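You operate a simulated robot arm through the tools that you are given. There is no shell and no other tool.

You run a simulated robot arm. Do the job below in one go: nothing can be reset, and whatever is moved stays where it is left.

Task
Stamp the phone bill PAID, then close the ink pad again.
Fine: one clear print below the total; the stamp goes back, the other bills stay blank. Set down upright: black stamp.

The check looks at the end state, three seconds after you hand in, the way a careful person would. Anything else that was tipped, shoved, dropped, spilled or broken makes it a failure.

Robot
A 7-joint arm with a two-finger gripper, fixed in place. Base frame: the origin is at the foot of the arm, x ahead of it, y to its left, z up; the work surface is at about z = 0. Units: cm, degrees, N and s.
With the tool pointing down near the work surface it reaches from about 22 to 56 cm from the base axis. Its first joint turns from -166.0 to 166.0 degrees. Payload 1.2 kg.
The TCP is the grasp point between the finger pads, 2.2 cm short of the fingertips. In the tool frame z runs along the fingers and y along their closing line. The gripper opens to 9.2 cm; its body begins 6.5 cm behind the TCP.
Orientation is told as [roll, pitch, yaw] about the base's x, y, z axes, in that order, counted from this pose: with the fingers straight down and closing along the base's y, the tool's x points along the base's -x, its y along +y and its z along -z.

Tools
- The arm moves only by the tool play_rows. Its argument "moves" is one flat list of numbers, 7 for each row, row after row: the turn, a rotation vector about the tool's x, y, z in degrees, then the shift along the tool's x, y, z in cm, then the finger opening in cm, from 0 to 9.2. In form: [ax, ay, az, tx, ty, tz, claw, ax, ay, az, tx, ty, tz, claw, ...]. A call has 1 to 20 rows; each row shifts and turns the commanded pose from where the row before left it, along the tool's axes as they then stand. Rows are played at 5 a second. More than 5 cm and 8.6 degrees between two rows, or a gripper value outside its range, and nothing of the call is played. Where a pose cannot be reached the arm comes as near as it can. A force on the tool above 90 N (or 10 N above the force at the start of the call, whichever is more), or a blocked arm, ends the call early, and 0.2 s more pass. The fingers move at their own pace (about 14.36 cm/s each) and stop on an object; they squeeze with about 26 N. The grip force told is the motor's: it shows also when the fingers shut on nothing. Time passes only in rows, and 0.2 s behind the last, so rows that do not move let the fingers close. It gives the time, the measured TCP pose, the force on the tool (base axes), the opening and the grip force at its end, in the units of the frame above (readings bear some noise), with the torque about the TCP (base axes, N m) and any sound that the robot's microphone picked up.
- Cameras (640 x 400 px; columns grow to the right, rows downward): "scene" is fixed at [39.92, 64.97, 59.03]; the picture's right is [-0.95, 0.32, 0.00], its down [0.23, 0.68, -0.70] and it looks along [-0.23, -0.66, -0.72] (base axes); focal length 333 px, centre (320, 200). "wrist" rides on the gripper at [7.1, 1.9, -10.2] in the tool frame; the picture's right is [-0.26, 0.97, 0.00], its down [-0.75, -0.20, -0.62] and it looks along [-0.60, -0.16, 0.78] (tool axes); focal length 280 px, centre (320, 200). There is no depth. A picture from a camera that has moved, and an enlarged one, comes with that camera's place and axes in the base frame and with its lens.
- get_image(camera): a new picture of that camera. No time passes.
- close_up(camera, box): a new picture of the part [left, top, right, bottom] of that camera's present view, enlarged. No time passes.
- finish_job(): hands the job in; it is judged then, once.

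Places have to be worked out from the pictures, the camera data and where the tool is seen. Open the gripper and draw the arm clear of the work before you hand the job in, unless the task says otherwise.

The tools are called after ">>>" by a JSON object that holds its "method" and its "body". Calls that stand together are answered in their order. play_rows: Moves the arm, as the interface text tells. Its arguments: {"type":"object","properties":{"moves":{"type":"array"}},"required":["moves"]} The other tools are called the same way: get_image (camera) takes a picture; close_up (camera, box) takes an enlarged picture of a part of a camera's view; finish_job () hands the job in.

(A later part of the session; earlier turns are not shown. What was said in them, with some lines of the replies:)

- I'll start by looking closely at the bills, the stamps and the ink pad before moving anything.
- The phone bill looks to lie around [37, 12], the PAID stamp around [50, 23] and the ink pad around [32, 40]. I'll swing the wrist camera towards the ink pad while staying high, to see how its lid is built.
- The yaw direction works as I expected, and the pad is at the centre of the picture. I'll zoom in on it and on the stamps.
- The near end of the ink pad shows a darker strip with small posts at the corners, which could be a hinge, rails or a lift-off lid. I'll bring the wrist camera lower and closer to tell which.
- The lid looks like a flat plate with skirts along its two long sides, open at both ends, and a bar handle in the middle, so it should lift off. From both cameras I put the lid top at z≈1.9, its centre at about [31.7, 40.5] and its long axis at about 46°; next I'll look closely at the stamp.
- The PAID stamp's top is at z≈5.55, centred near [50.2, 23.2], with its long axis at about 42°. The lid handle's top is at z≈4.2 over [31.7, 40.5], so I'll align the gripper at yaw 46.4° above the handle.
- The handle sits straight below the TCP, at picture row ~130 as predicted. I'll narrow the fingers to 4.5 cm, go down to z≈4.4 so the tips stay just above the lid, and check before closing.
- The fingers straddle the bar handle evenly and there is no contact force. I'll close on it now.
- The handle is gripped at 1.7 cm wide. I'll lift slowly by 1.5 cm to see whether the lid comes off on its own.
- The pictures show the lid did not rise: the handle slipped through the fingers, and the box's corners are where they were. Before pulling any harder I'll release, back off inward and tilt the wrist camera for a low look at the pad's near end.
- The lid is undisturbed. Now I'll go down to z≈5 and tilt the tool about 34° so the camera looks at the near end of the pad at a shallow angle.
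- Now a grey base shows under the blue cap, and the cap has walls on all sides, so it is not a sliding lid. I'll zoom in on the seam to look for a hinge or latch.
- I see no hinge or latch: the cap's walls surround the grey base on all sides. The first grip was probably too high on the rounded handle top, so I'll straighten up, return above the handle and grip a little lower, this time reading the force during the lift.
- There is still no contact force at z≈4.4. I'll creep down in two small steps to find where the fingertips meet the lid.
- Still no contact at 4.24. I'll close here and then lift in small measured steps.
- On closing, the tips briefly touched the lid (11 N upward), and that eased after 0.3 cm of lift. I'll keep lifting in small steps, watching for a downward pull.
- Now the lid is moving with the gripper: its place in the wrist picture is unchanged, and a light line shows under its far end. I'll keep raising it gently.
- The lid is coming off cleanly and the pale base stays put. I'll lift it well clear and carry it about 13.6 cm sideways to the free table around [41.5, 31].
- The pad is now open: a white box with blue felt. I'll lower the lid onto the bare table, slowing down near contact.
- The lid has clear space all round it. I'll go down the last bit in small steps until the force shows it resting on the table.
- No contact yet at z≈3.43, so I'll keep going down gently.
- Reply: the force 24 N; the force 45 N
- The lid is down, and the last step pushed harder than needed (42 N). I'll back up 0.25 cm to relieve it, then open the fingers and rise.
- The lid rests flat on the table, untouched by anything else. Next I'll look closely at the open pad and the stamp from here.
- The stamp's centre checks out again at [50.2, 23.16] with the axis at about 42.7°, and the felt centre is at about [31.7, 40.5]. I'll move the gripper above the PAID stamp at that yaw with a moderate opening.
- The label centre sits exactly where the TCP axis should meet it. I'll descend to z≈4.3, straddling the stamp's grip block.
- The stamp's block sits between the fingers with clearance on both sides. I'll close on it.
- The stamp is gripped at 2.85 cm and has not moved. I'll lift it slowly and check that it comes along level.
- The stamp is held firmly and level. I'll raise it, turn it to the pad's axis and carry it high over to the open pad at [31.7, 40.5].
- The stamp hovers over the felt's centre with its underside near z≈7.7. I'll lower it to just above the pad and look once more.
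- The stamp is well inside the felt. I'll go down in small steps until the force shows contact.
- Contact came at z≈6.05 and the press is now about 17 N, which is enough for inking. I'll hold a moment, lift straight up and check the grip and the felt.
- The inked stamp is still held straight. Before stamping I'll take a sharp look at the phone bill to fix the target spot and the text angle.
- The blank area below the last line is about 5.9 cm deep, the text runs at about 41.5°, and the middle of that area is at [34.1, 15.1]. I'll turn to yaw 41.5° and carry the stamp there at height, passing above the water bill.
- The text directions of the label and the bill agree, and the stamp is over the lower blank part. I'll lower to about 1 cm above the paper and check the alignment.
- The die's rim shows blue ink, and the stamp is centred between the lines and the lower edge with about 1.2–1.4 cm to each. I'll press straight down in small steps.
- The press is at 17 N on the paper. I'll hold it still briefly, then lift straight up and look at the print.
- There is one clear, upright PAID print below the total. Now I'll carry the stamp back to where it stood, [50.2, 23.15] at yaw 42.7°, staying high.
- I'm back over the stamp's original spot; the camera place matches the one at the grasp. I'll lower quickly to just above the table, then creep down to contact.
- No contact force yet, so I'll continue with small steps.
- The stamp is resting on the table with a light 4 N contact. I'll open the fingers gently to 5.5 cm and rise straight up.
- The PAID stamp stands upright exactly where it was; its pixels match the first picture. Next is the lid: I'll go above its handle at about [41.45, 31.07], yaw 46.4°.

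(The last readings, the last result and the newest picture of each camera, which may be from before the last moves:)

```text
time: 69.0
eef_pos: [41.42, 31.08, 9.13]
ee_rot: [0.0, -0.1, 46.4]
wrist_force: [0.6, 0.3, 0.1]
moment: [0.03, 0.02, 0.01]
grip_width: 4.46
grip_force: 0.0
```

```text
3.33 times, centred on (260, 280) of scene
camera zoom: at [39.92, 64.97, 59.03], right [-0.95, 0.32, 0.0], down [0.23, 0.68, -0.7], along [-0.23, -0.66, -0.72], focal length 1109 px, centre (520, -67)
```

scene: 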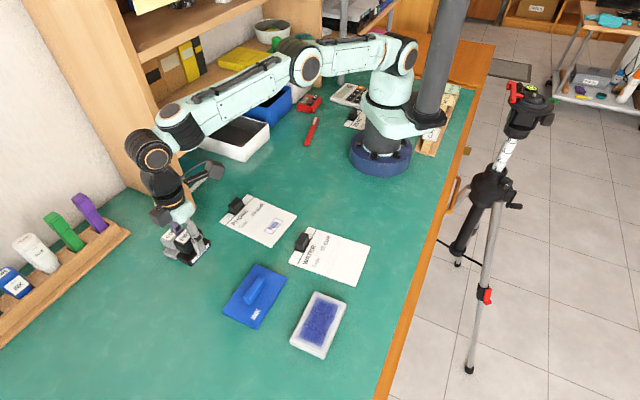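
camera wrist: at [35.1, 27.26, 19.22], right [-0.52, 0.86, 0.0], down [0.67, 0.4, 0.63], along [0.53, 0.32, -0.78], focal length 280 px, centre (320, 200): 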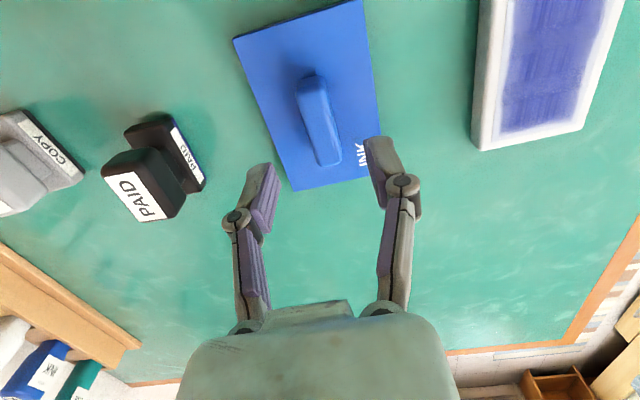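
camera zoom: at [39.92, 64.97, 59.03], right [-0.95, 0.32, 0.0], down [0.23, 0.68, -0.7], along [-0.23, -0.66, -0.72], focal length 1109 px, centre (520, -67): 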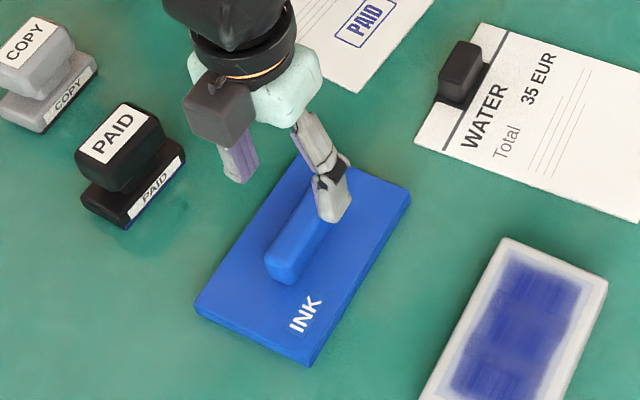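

The handle lies straight below. I'll descend to z≈3.35 with the fingers open, then close.

>>> {"method": "play_rows", "body": {"moves": [0, 0, 0, 0, 0, 2.0, 4.5, 0, 0, 0, 0, 0, 2.0, 4.5, 0, 0, 0, 0, 0, 1.2, 4.5, 0, 0, 0, 0, 0, 0.5, 4.5, 0, 0, 0, 0, 0, 0.1, 4.5, 0, 0, 0, 0, 0, 0, 4.5]}}

>>> {"method": "get_image", "body": {"camera": "wrist"}}

```text
time: 70.4
eef_pos: [41.39, 31.03, 3.31]
ee_rot: [0.0, -0.1, 46.4]
wrist_force: [0.5, -0.9, 0.3]
moment: [0.03, 0.02, -0.01]
grip_width: 4.5
grip_force: 0.0
```

```text
taken
camera wrist: at [35.04, 27.26, 13.44], right [-0.52, 0.86, 0.0], down [0.67, 0.4, 0.63], along [0.53, 0.32, -0.78], focal length 280 px, centre (320, 200)
```

wrist: 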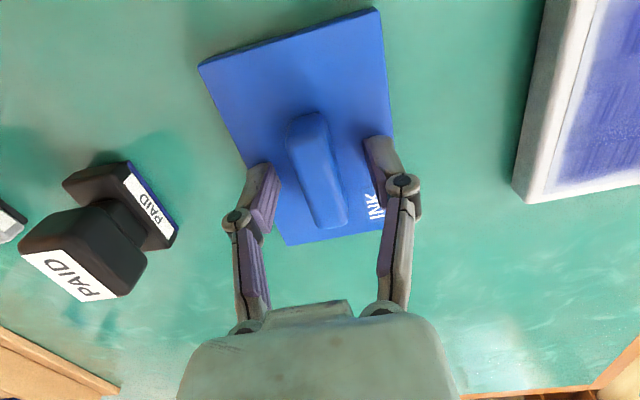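

The fingers straddle the handle symmetrically. I'll close and then lift in small steps.

>>> {"method": "play_rows", "body": {"moves": [0, 0, 0, 0, 0, 0, 0, 0, 0, 0, 0, 0, 0, 0, 0, 0, 0, 0, 0, 0, 0, 0, 0, 0, 0, 0, 0, 0]}}

>>> {"method": "play_rows", "body": {"moves": [0, 0, 0, 0, 0, -0.12, 0, 0, 0, 0, 0, 0, 0, 0]}}

>>> {"method": "play_rows", "body": {"moves": [0, 0, 0, 0, 0, -0.15, 0, 0, 0, 0, 0, 0, -0.15, 0, 0, 0, 0, 0, 0, -0.2, 0, 0, 0, 0, 0, 0, -0.3, 0, 0, 0, 0, 0, 0, 0, 0]}}

>>> {"method": "get_image", "body": {"camera": "wrist"}}

>>> {"method": "close_up", "body": {"camera": "scene", "box": [200, 220, 320, 340]}}

```text
time: 71.4
eef_pos: [41.41, 31.26, 3.51]
ee_rot: [-0.1, -0.1, 46.5]
wrist_force: [1.8, 0.2, 17.7]
moment: [0.04, 0.02, -0.02]
grip_width: 1.7
grip_force: 25.8
```

```text
time: 72.0
eef_pos: [41.3, 31.18, 3.37]
ee_rot: [-0.1, -0.1, 46.4]
wrist_force: [2.5, 1.9, 7.6]
moment: [0.41, -0.37, 0.02]
grip_width: 1.7
grip_force: 25.8
```

```text
time: 73.2
eef_pos: [41.41, 31.11, 4.07]
ee_rot: [0.0, 0.1, 46.4]
wrist_force: [-1.1, 0.2, -0.4]
moment: [0.0, 0.0, 0.01]
grip_width: 1.7
grip_force: 26.0
```

```text
taken
camera wrist: at [35.05, 27.23, 14.35], right [-0.52, 0.86, 0.0], down [0.67, 0.4, 0.62], along [0.53, 0.32, -0.78], focal length 280 px, centre (320, 200)
```

wrist: 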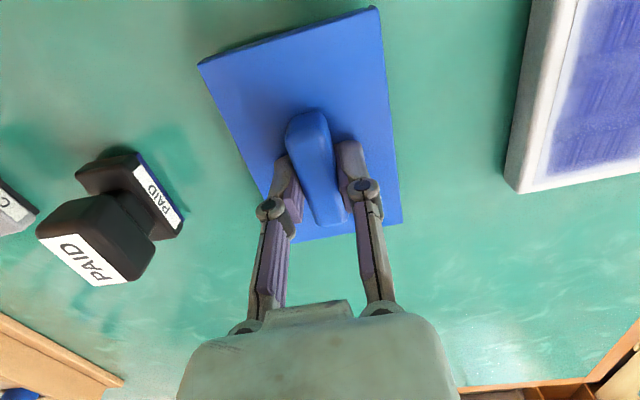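

```text
3.33 times, centred on (260, 280) of scene
camera zoom: at [39.92, 64.97, 59.03], right [-0.95, 0.32, 0.0], down [0.23, 0.68, -0.7], along [-0.23, -0.66, -0.72], focal length 1109 px, centre (520, -67)
```

zoom: 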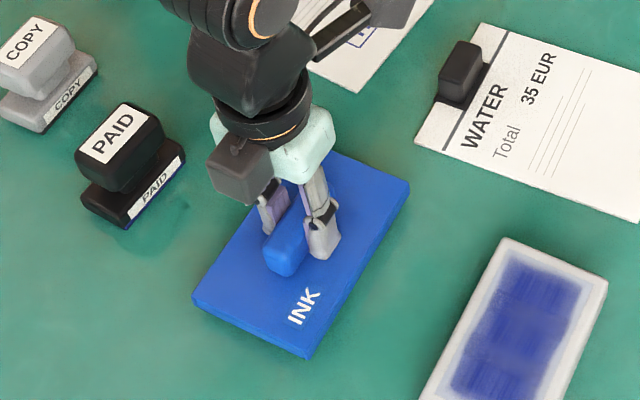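

The lid follows the gripper again with nearly the same seating as before. I'll raise it clear and carry it 13.53 cm back over the pad.

>>> {"method": "play_rows", "body": {"moves": [0, 0, 0, 0, 0, -0.4, 0, 0, 0, 0, 0, 0, -0.6, 0, 0, 0, 0, 0, 0, -0.8, 0, 0, 0, 0, 0, 0, -1.0, 0, 0, 0, 0, 0, 0, -1.0, 0, 0, 0, 0, 0, 0, -0.8, 0, 0, 0, 0, 0, 0, -0.5, 0, 0, 0, 0, 0, 0.5, 0, 0, 0, 0, 0, 0, 1.2, 0, 0, 0, 0, 0, -0.03, 1.7, 0, 0, 0, 0, 0, 0, 1.7, 0, 0, 0, 0, 0, 0, 1.7, 0, 0, 0, 0, 0, 0, 1.7, 0, 0, 0, 0, 0, 0, 1.7, 0, 0, 0, 0, 0, 0, 1.6, 0, 0, 0, 0, 0, 0, 1.2, 0, 0, 0, 0, 0, 0, 0.53, 0, 0, 0, 0, 0, 0, 0, 0, 0, 0, 0, 0, 0, 0, 0, 0]}}

>>> {"method": "get_image", "body": {"camera": "wrist"}}

>>> {"method": "close_up", "body": {"camera": "scene", "box": [270, 260, 370, 370]}}

```text
time: 77.2
eef_pos: [31.71, 40.47, 9.22]
ee_rot: [0.0, 0.1, 46.4]
wrist_force: [0.3, -1.4, 0.6]
moment: [-0.01, -0.01, 0.04]
grip_width: 1.68
grip_force: 25.9
```

```text
taken
camera wrist: at [25.26, 36.59, 19.46], right [-0.52, 0.86, 0.0], down [0.67, 0.4, 0.62], along [0.53, 0.32, -0.78], focal length 280 px, centre (320, 200)
```

wrist: 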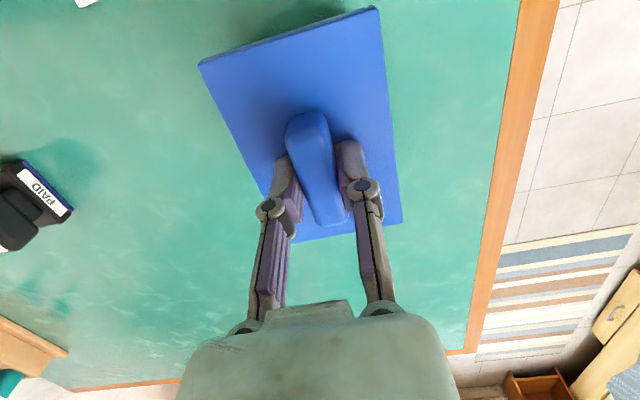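

```text
3.64 times, centred on (320, 315) of scene
camera zoom: at [39.92, 64.97, 59.03], right [-0.95, 0.32, 0.0], down [0.23, 0.68, -0.7], along [-0.23, -0.66, -0.72], focal length 1210 px, centre (320, -218)
```

zoom: 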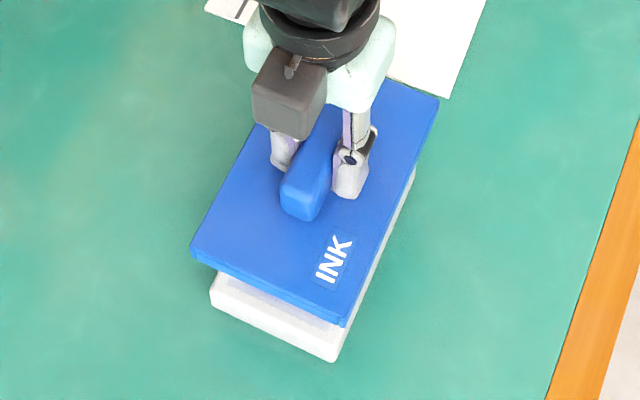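

The lid hovers over the base at the same spot it was lifted from. I'll lower it to just above the rim and check the alignment.

>>> {"method": "play_rows", "body": {"moves": [0, 0, 0, 0, 0, 0.4, 0, 0, 0, 0, 0, 0, 0.7, 0, 0, 0, 0, 0, 0, 0.8, 0, 0, 0, 0, 0, 0, 0.8, 0, 0, 0, 0, 0, 0, 0.5, 0, 0, 0, 0, 0, 0, 0.2, 0, 0, 0, 0, 0, 0, 0, 0]}}

>>> {"method": "get_image", "body": {"camera": "wrist"}}

>>> {"method": "close_up", "body": {"camera": "scene", "box": [275, 275, 365, 370]}}

```text
time: 78.8
eef_pos: [31.68, 40.38, 5.86]
ee_rot: [0.0, 0.1, 46.3]
wrist_force: [1.4, 0.0, -0.7]
moment: [-0.02, 0.02, -0.03]
grip_width: 1.7
grip_force: 25.8
```

```text
taken
camera wrist: at [25.27, 36.57, 16.07], right [-0.52, 0.86, 0.0], down [0.67, 0.4, 0.62], along [0.53, 0.32, -0.78], focal length 280 px, centre (320, 200)
```

wrist: 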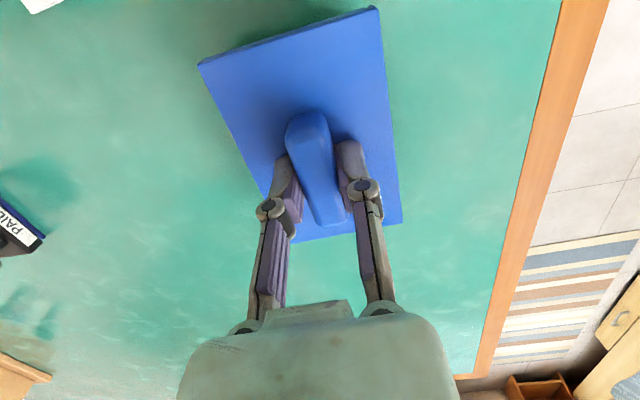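

```text
4.21 times, centred on (320, 322) of scene
camera zoom: at [39.92, 64.97, 59.03], right [-0.95, 0.32, 0.0], down [0.23, 0.68, -0.7], along [-0.23, -0.66, -0.72], focal length 1401 px, centre (320, -316)
```

zoom: 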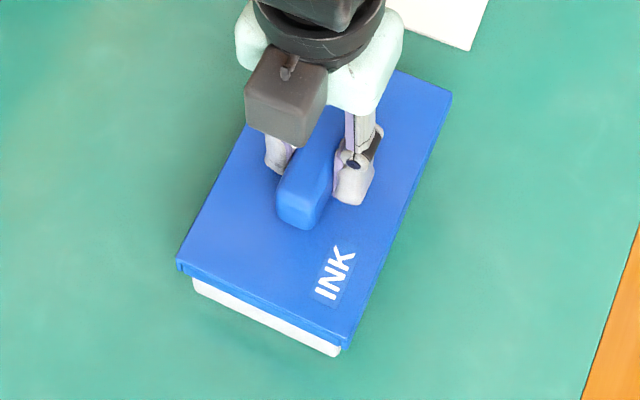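

The alignment looks the same as when it came off. I'll lower in small steps and watch for early contact that would mean it is not slipping over the base.

>>> {"method": "play_rows", "body": {"moves": [0, 0, 0, 0, 0, 0.2, 0, 0, 0, 0, 0, 0, 0.2, 0]}}

>>> {"method": "play_rows", "body": {"moves": [0, 0, 0, 0, 0, 0.15, 0, 0, 0, 0, 0, 0, 0.15, 0]}}

>>> {"method": "play_rows", "body": {"moves": [0, 0, 0, 0, 0, 0.15, 0, 0, 0, 0, 0, 0, 0.15, 0]}}

>>> {"method": "play_rows", "body": {"moves": [0, 0, 0, 0, 0, 0.15, 0]}}

```text
time: 79.4
eef_pos: [31.59, 40.54, 5.63]
ee_rot: [0.0, 0.0, 46.4]
wrist_force: [0.1, 0.1, -0.1]
moment: [0.02, 0.01, -0.01]
grip_width: 1.73
grip_force: 25.5
```

```text
time: 80.0
eef_pos: [31.62, 40.42, 5.19]
ee_rot: [0.0, -0.1, 46.4]
wrist_force: [-0.6, 0.0, 0.0]
moment: [0.0, 0.03, -0.03]
grip_width: 1.7
grip_force: 25.7
```

```text
time: 80.6
eef_pos: [31.62, 40.41, 4.82]
ee_rot: [-0.1, 0.0, 46.4]
wrist_force: [1.1, -0.2, -0.3]
moment: [0.0, -0.01, 0.04]
grip_width: 1.71
grip_force: 26.0
```

```text
time: 81.0
eef_pos: [31.58, 40.5, 4.74]
ee_rot: [0.0, 0.0, 46.3]
wrist_force: [0.9, 1.1, 0.2]
moment: [0.04, -0.01, 0.01]
grip_width: 1.7
grip_force: 26.1
```

There's no resistance, so the lid is sliding over the base. I'll continue with smaller steps to the seat.

>>> {"method": "play_rows", "body": {"moves": [0, 0, 0, 0, 0, 0.1, 0]}}

>>> {"method": "play_rows", "body": {"moves": [0, 0, 0, 0, 0, 0.08, 0]}}

>>> {"method": "play_rows", "body": {"moves": [0, 0, 0, 0, 0, 0.08, 0]}}

>>> {"method": "close_up", "body": {"camera": "scene", "box": [280, 280, 360, 370]}}

```text
time: 81.4
eef_pos: [31.52, 40.5, 4.75]
ee_rot: [0.0, 0.0, 46.4]
wrist_force: [0.7, 0.9, 0.9]
moment: [0.03, -0.01, -0.04]
grip_width: 1.69
grip_force: 25.9
```

```text
time: 81.8
eef_pos: [31.68, 40.39, 4.65]
ee_rot: [0.0, 0.0, 46.4]
wrist_force: [0.0, 0.0, 0.4]
moment: [-0.02, 0.01, 0.0]
grip_width: 1.69
grip_force: 26.3
```

```text
time: 82.2
eef_pos: [31.53, 40.33, 4.57]
ee_rot: [0.0, 0.0, 46.4]
wrist_force: [0.1, -0.2, -0.8]
moment: [0.02, 0.0, 0.01]
grip_width: 1.7
grip_force: 26.3
```

```text
4.44 times, centred on (320, 325) of scene
camera zoom: at [39.92, 64.97, 59.03], right [-0.95, 0.32, 0.0], down [0.23, 0.68, -0.7], along [-0.23, -0.66, -0.72], focal length 1479 px, centre (320, -356)
```

zoom: 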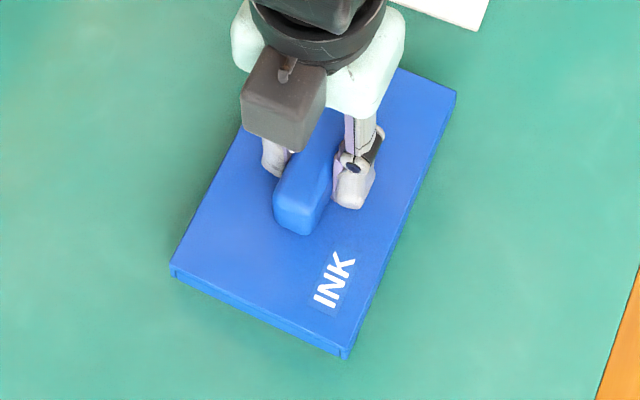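

The lid is almost seated, about 0.2 cm above the closed height. I'll take the last tiny steps until it touches.

>>> {"method": "play_rows", "body": {"moves": [0, 0, 0, 0, 0, 0.06, 0]}}

>>> {"method": "play_rows", "body": {"moves": [0, 0, 0, 0, 0, 0.06, 0]}}

>>> {"method": "play_rows", "body": {"moves": [0, 0, 0, 0, 0, 0.06, 0]}}

```text
time: 82.6
eef_pos: [31.53, 40.38, 4.42]
ee_rot: [0.0, 0.0, 46.4]
wrist_force: [-0.1, 0.4, -0.2]
moment: [-0.01, 0.0, -0.02]
grip_width: 1.72
grip_force: 26.1
```

```text
time: 83.0
eef_pos: [31.62, 40.43, 4.27]
ee_rot: [-0.1, 0.0, 46.4]
wrist_force: [0.6, 0.1, -0.6]
moment: [0.0, -0.02, 0.0]
grip_width: 1.69
grip_force: 25.7
```

```text
time: 83.4
eef_pos: [31.55, 40.52, 4.26]
ee_rot: [0.0, 0.0, 46.4]
wrist_force: [-0.4, -0.7, -0.6]
moment: [0.01, -0.01, 0.02]
grip_width: 1.72
grip_force: 26.2
```

>>> {"method": "play_rows", "body": {"moves": [0, 0, 0, 0, 0, 0.06, 0]}}

>>> {"method": "play_rows", "body": {"moves": [0, 0, 0, 0, 0, 0.06, 0]}}

>>> {"method": "close_up", "body": {"camera": "scene", "box": [280, 280, 360, 370]}}

>>> {"method": "get_image", "body": {"camera": "wrist"}}

```text
time: 83.8
eef_pos: [31.64, 40.45, 4.23]
ee_rot: [-0.1, -0.1, 46.4]
wrist_force: [-0.5, -0.7, 2.9]
moment: [0.11, -0.13, -0.01]
grip_width: 1.71
grip_force: 25.0
```

```text
time: 84.2
eef_pos: [31.69, 40.45, 4.29]
ee_rot: [0.0, -0.1, 46.4]
wrist_force: [-2.3, -3.3, 13.1]
moment: [0.01, 0.01, -0.02]
grip_width: 1.7
grip_force: 26.3
```

```text
4.44 times, centred on (320, 325) of scene
camera zoom: at [39.92, 64.97, 59.03], right [-0.95, 0.32, 0.0], down [0.23, 0.68, -0.7], along [-0.23, -0.66, -0.72], focal length 1479 px, centre (320, -356)
```

zoom: 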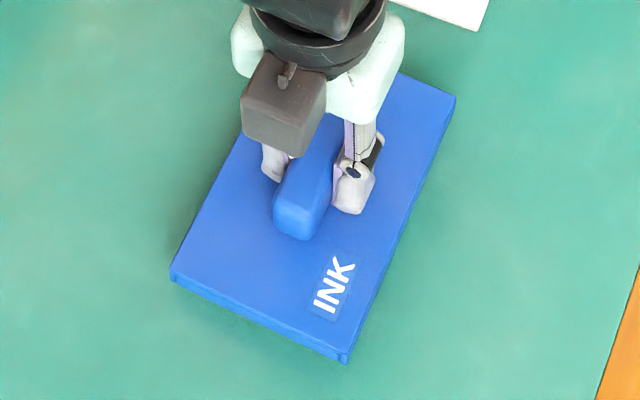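

```text
taken
camera wrist: at [25.33, 36.61, 14.44], right [-0.52, 0.86, 0.0], down [0.67, 0.4, 0.63], along [0.54, 0.32, -0.78], focal length 280 px, centre (320, 200)
```

wrist: 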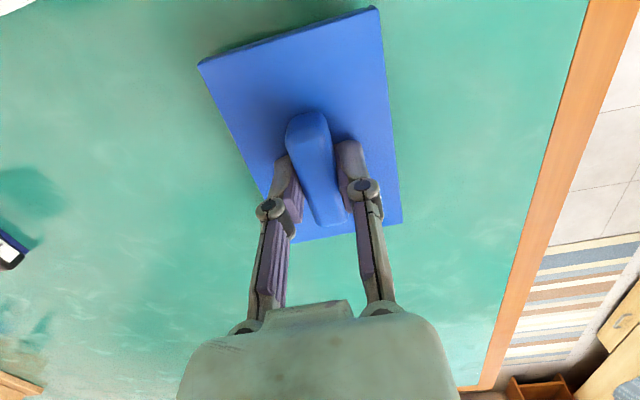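

The lid has seated: 13 N of contact, and its corners are at the same pixels as when it was first closed. I'll ease off a touch, open and rise straight up.

>>> {"method": "play_rows", "body": {"moves": [0, 0, 0, 0, 0, -0.06, 0, 0, 0, 0, 0, 0, 0, 2.2, 0, 0, 0, 0, 0, 0, 3.5, 0, 0, 0, 0, 0, 0, 4.5, 0, 0, 0, 0, 0, 0, 4.5]}}

>>> {"method": "play_rows", "body": {"moves": [0, 0, 0, 0, 0, -0.5, 4.5, 0, 0, 0, 0, 0, -1.5, 4.5, 0, 0, 0, 0, 0, -2.5, 4.5, 0, 0, 0, 0, 0, -3.0, 4.5, 0, 0, 0, 0, 0, -3.0, 4.5, 0, 0, 0, 0, 0, -3.0, 4.5, 0, 0, 0, 0, 0, 0, 4.5]}}

>>> {"method": "get_image", "body": {"camera": "scene"}}

>>> {"method": "get_image", "body": {"camera": "wrist"}}

>>> {"method": "close_up", "body": {"camera": "scene", "box": [280, 280, 360, 370]}}

```text
time: 85.4
eef_pos: [31.66, 40.47, 4.33]
ee_rot: [0.0, 0.1, 46.5]
wrist_force: [-1.0, 0.1, 0.1]
moment: [0.0, -0.06, 0.02]
grip_width: 4.49
grip_force: 0.1
```

```text
time: 87.0
eef_pos: [31.59, 40.53, 17.67]
ee_rot: [0.0, 0.0, 46.4]
wrist_force: [0.1, 0.0, -0.3]
moment: [-0.02, 0.01, -0.01]
grip_width: 4.51
grip_force: 0.1
```

```text
taken
```

scene: 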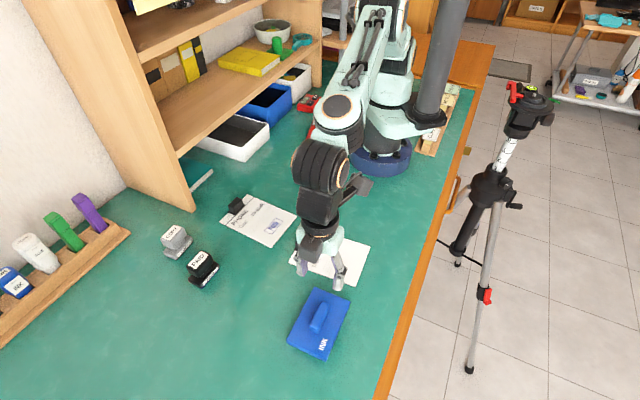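

```text
taken
camera wrist: at [25.23, 36.58, 27.94], right [-0.52, 0.86, 0.0], down [0.67, 0.4, 0.63], along [0.53, 0.32, -0.78], focal length 280 px, centre (320, 200)
```

wrist: 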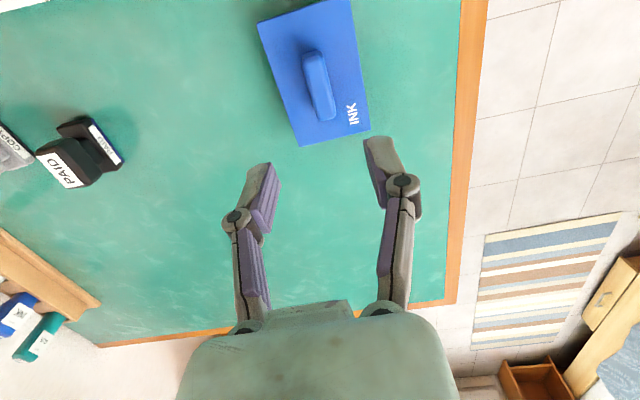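

```text
4.44 times, centred on (320, 325) of scene
camera zoom: at [39.92, 64.97, 59.03], right [-0.95, 0.32, 0.0], down [0.23, 0.68, -0.7], along [-0.23, -0.66, -0.72], focal length 1479 px, centre (320, -356)
```

zoom: 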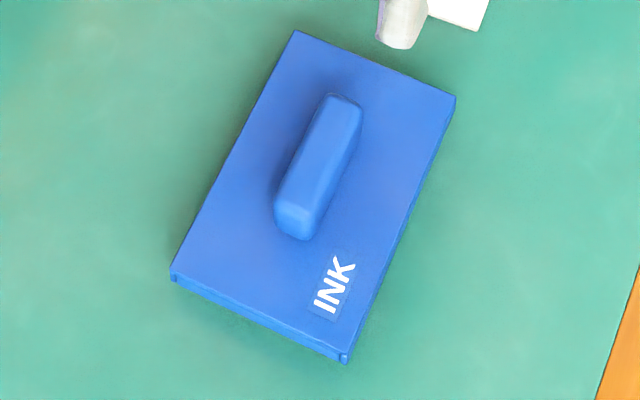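

The lid appears closed at its original place. To be sure it is fully seated, I'll repeat the earlier low view of its near end and compare.

>>> {"method": "play_rows", "body": {"moves": [0, 0, 0, 3.5, 0, 0, 9.2, 0, 0, 0, 3.5, 0, 0, 9.2, 0, 0, 0, 3.5, 0, 0, 9.2, 0, 0, 0, 0, 0, 3.1, 9.2, 0, 0, 0, 0, 0, 3.1, 9.2, 0, 0, 0, 0, 0, 3.1, 9.2, 0, 0, 0, 0, 0, 3.1, 9.2, 0, -8.5, 0, 0, 0, 0, 9.2, 0, -8.5, 0, 0, 0, 0, 9.2, 0, -8.5, 0, 0, 0, 0, 9.2, 0, -8.5, 0, 0, 0, 0, 9.2, 0, 0, 0, 0, 0, 0, 9.2]}}

>>> {"method": "close_up", "body": {"camera": "wrist", "box": [270, 130, 395, 190]}}

>>> {"method": "get_image", "body": {"camera": "wrist"}}

>>> {"method": "close_up", "body": {"camera": "wrist", "box": [240, 100, 400, 260]}}

```text
time: 89.6
eef_pos: [24.27, 32.73, 5.21]
ee_rot: [0.0, -33.9, 46.5]
wrist_force: [0.3, 0.3, 0.1]
moment: [-0.02, 0.01, 0.02]
grip_width: 9.2
grip_force: 0.0
```

```text
5.12 times, centred on (332, 160) of wrist
camera zoom: at [14.93, 25.68, 9.79], right [-0.55, 0.82, 0.15], down [0.34, 0.06, 0.94], along [0.76, 0.57, -0.31], focal length 1436 px, centre (256, 405)
```

zoom: 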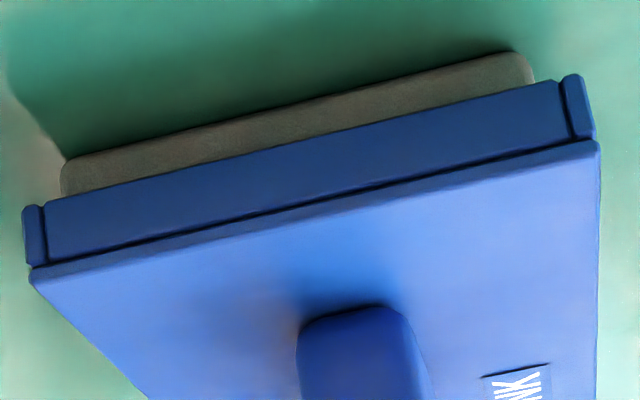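

```text
taken
camera wrist: at [14.93, 25.68, 9.79], right [-0.55, 0.82, 0.15], down [0.34, 0.06, 0.94], along [0.76, 0.57, -0.31], focal length 280 px, centre (320, 200)
```

wrist: 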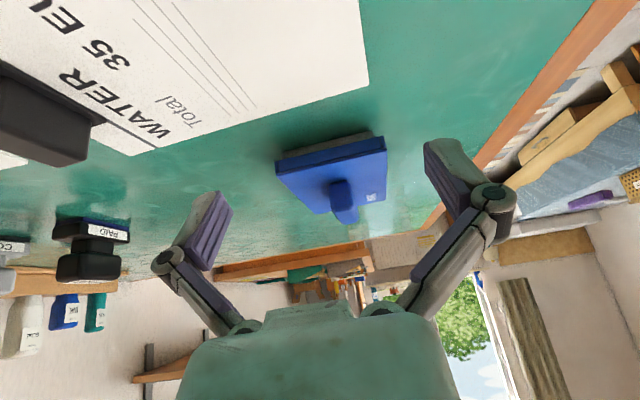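

```text
2.50 times, centred on (320, 180) of wrist
camera zoom: at [14.93, 25.68, 9.79], right [-0.55, 0.82, 0.15], down [0.34, 0.06, 0.94], along [0.76, 0.57, -0.31], focal length 701 px, centre (320, 250)
```

zoom: 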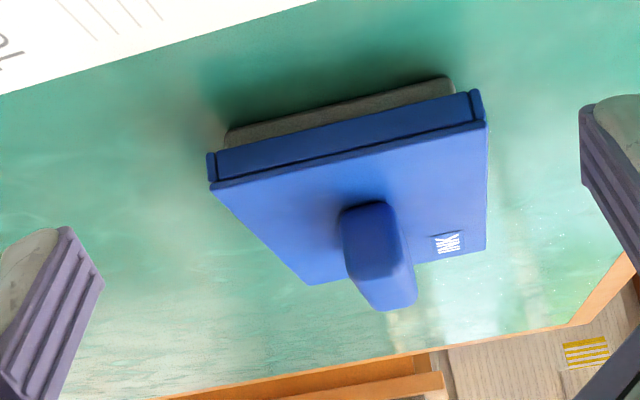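

The grey strip below the cap is as narrow as it was at the start, so the lid is fully seated. I'll straighten the tool, rise high and pull back clear of the work.

>>> {"method": "play_rows", "body": {"moves": [0, 8.5, 0, 0, 0, 0, 9.2, 0, 8.5, 0, 0, 0, 0, 9.2, 0, 8.5, 0, 0, 0, 0, 9.2, 0, 8.5, 0, 0, 0, 0, 9.2, 0, 0, 0, 0, 0, -3.5, 9.2, 0, 0, 0, 0, 0, -4.5, 9.2, 0, 0, 0, 0, 0, -4.5, 9.2, 0, 0, 0, 0, 0, -4.5, 9.2, 0, 0, 0, 0, 0, -4.5, 9.2, 0, 0, 0, 3, 0, 0, 9.2, 0, 0, 0, 3, 0, 0, 9.2, 0, 0, 0, 3, 0, 0, 9.2, 0, 0, 0, 0, 0, 0, 9.2]}}

>>> {"method": "get_image", "body": {"camera": "scene"}}

>>> {"method": "get_image", "body": {"camera": "wrist"}}

>>> {"method": "close_up", "body": {"camera": "scene", "box": [150, 180, 310, 300]}}

>>> {"method": "close_up", "body": {"camera": "scene", "box": [260, 220, 400, 370]}}

```text
time: 92.4
eef_pos: [18.26, 26.15, 26.74]
ee_rot: [0.0, 0.1, 46.4]
wrist_force: [-0.5, 1.0, -0.3]
moment: [0.02, -0.04, 0.01]
grip_width: 9.23
grip_force: 0.1
```

```text
taken
```

scene: 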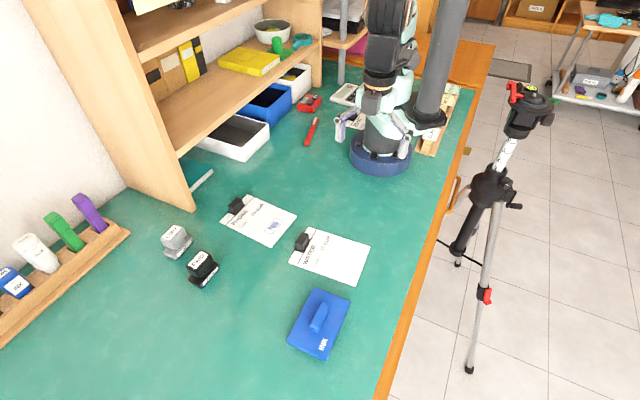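

```text
taken
camera wrist: at [11.81, 22.38, 37.04], right [-0.52, 0.86, 0.0], down [0.67, 0.4, 0.62], along [0.53, 0.32, -0.78], focal length 280 px, centre (320, 200)
```

wrist: 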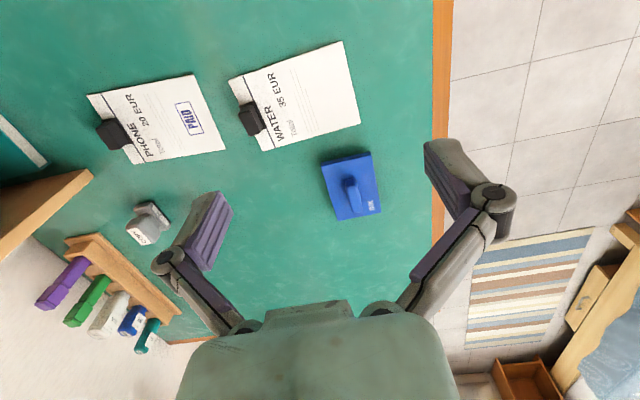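

```text
3.33 times, centred on (230, 240) of scene
camera zoom: at [39.92, 64.97, 59.03], right [-0.95, 0.32, 0.0], down [0.23, 0.68, -0.7], along [-0.23, -0.66, -0.72], focal length 1109 px, centre (620, 67)
```

zoom: 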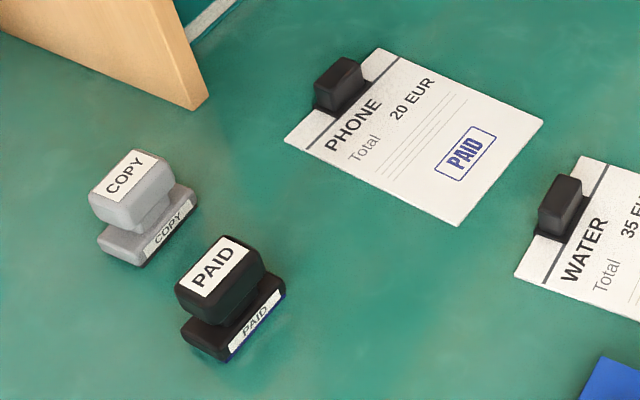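

```text
2.67 times, centred on (330, 295) of scene
camera zoom: at [39.92, 64.97, 59.03], right [-0.95, 0.32, 0.0], down [0.23, 0.68, -0.7], along [-0.23, -0.66, -0.72], focal length 887 px, centre (293, -53)
```

zoom: 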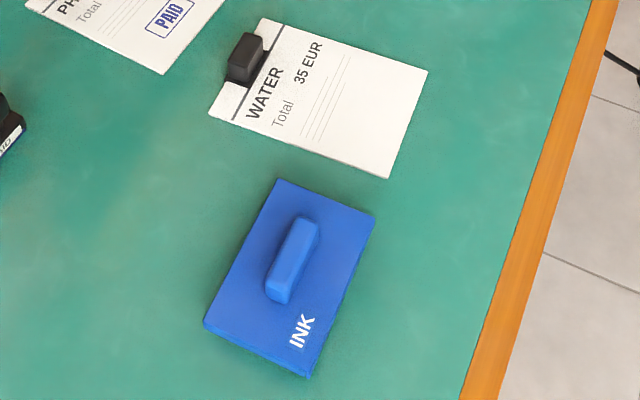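

The phone bill has one clear PAID print below the total, and the water bill is blank and unmoved. The PAID stamp stands upright at its old place, the ink pad is closed where it was, and the gripper is open and clear, so I'll hand in.

>>> {"method": "finish_job", "body": {}}

```text
The job is handed in.
```

The phone bill now has one clear, upright PAID print in the blank space below the total, and the ink pad is closed again.

- **Stamp:** the black PAID stamp stands upright where it was at the start. A little blue ink shows along the edge of its stamping face.
- **Ink pad:** the lid is fully seated on its base and in its original spot. My first try at lifting it slipped off the handle; the second grip worked, and nothing else was disturbed.
- **Other bills:** the water bill is blank and unmoved. I never took the stamp near the rent bill by the arm's base, but I didn't check it close up at the end.

The gripper is open and the arm is drawn back, clear of the work. The job has been handed in; no result came back.
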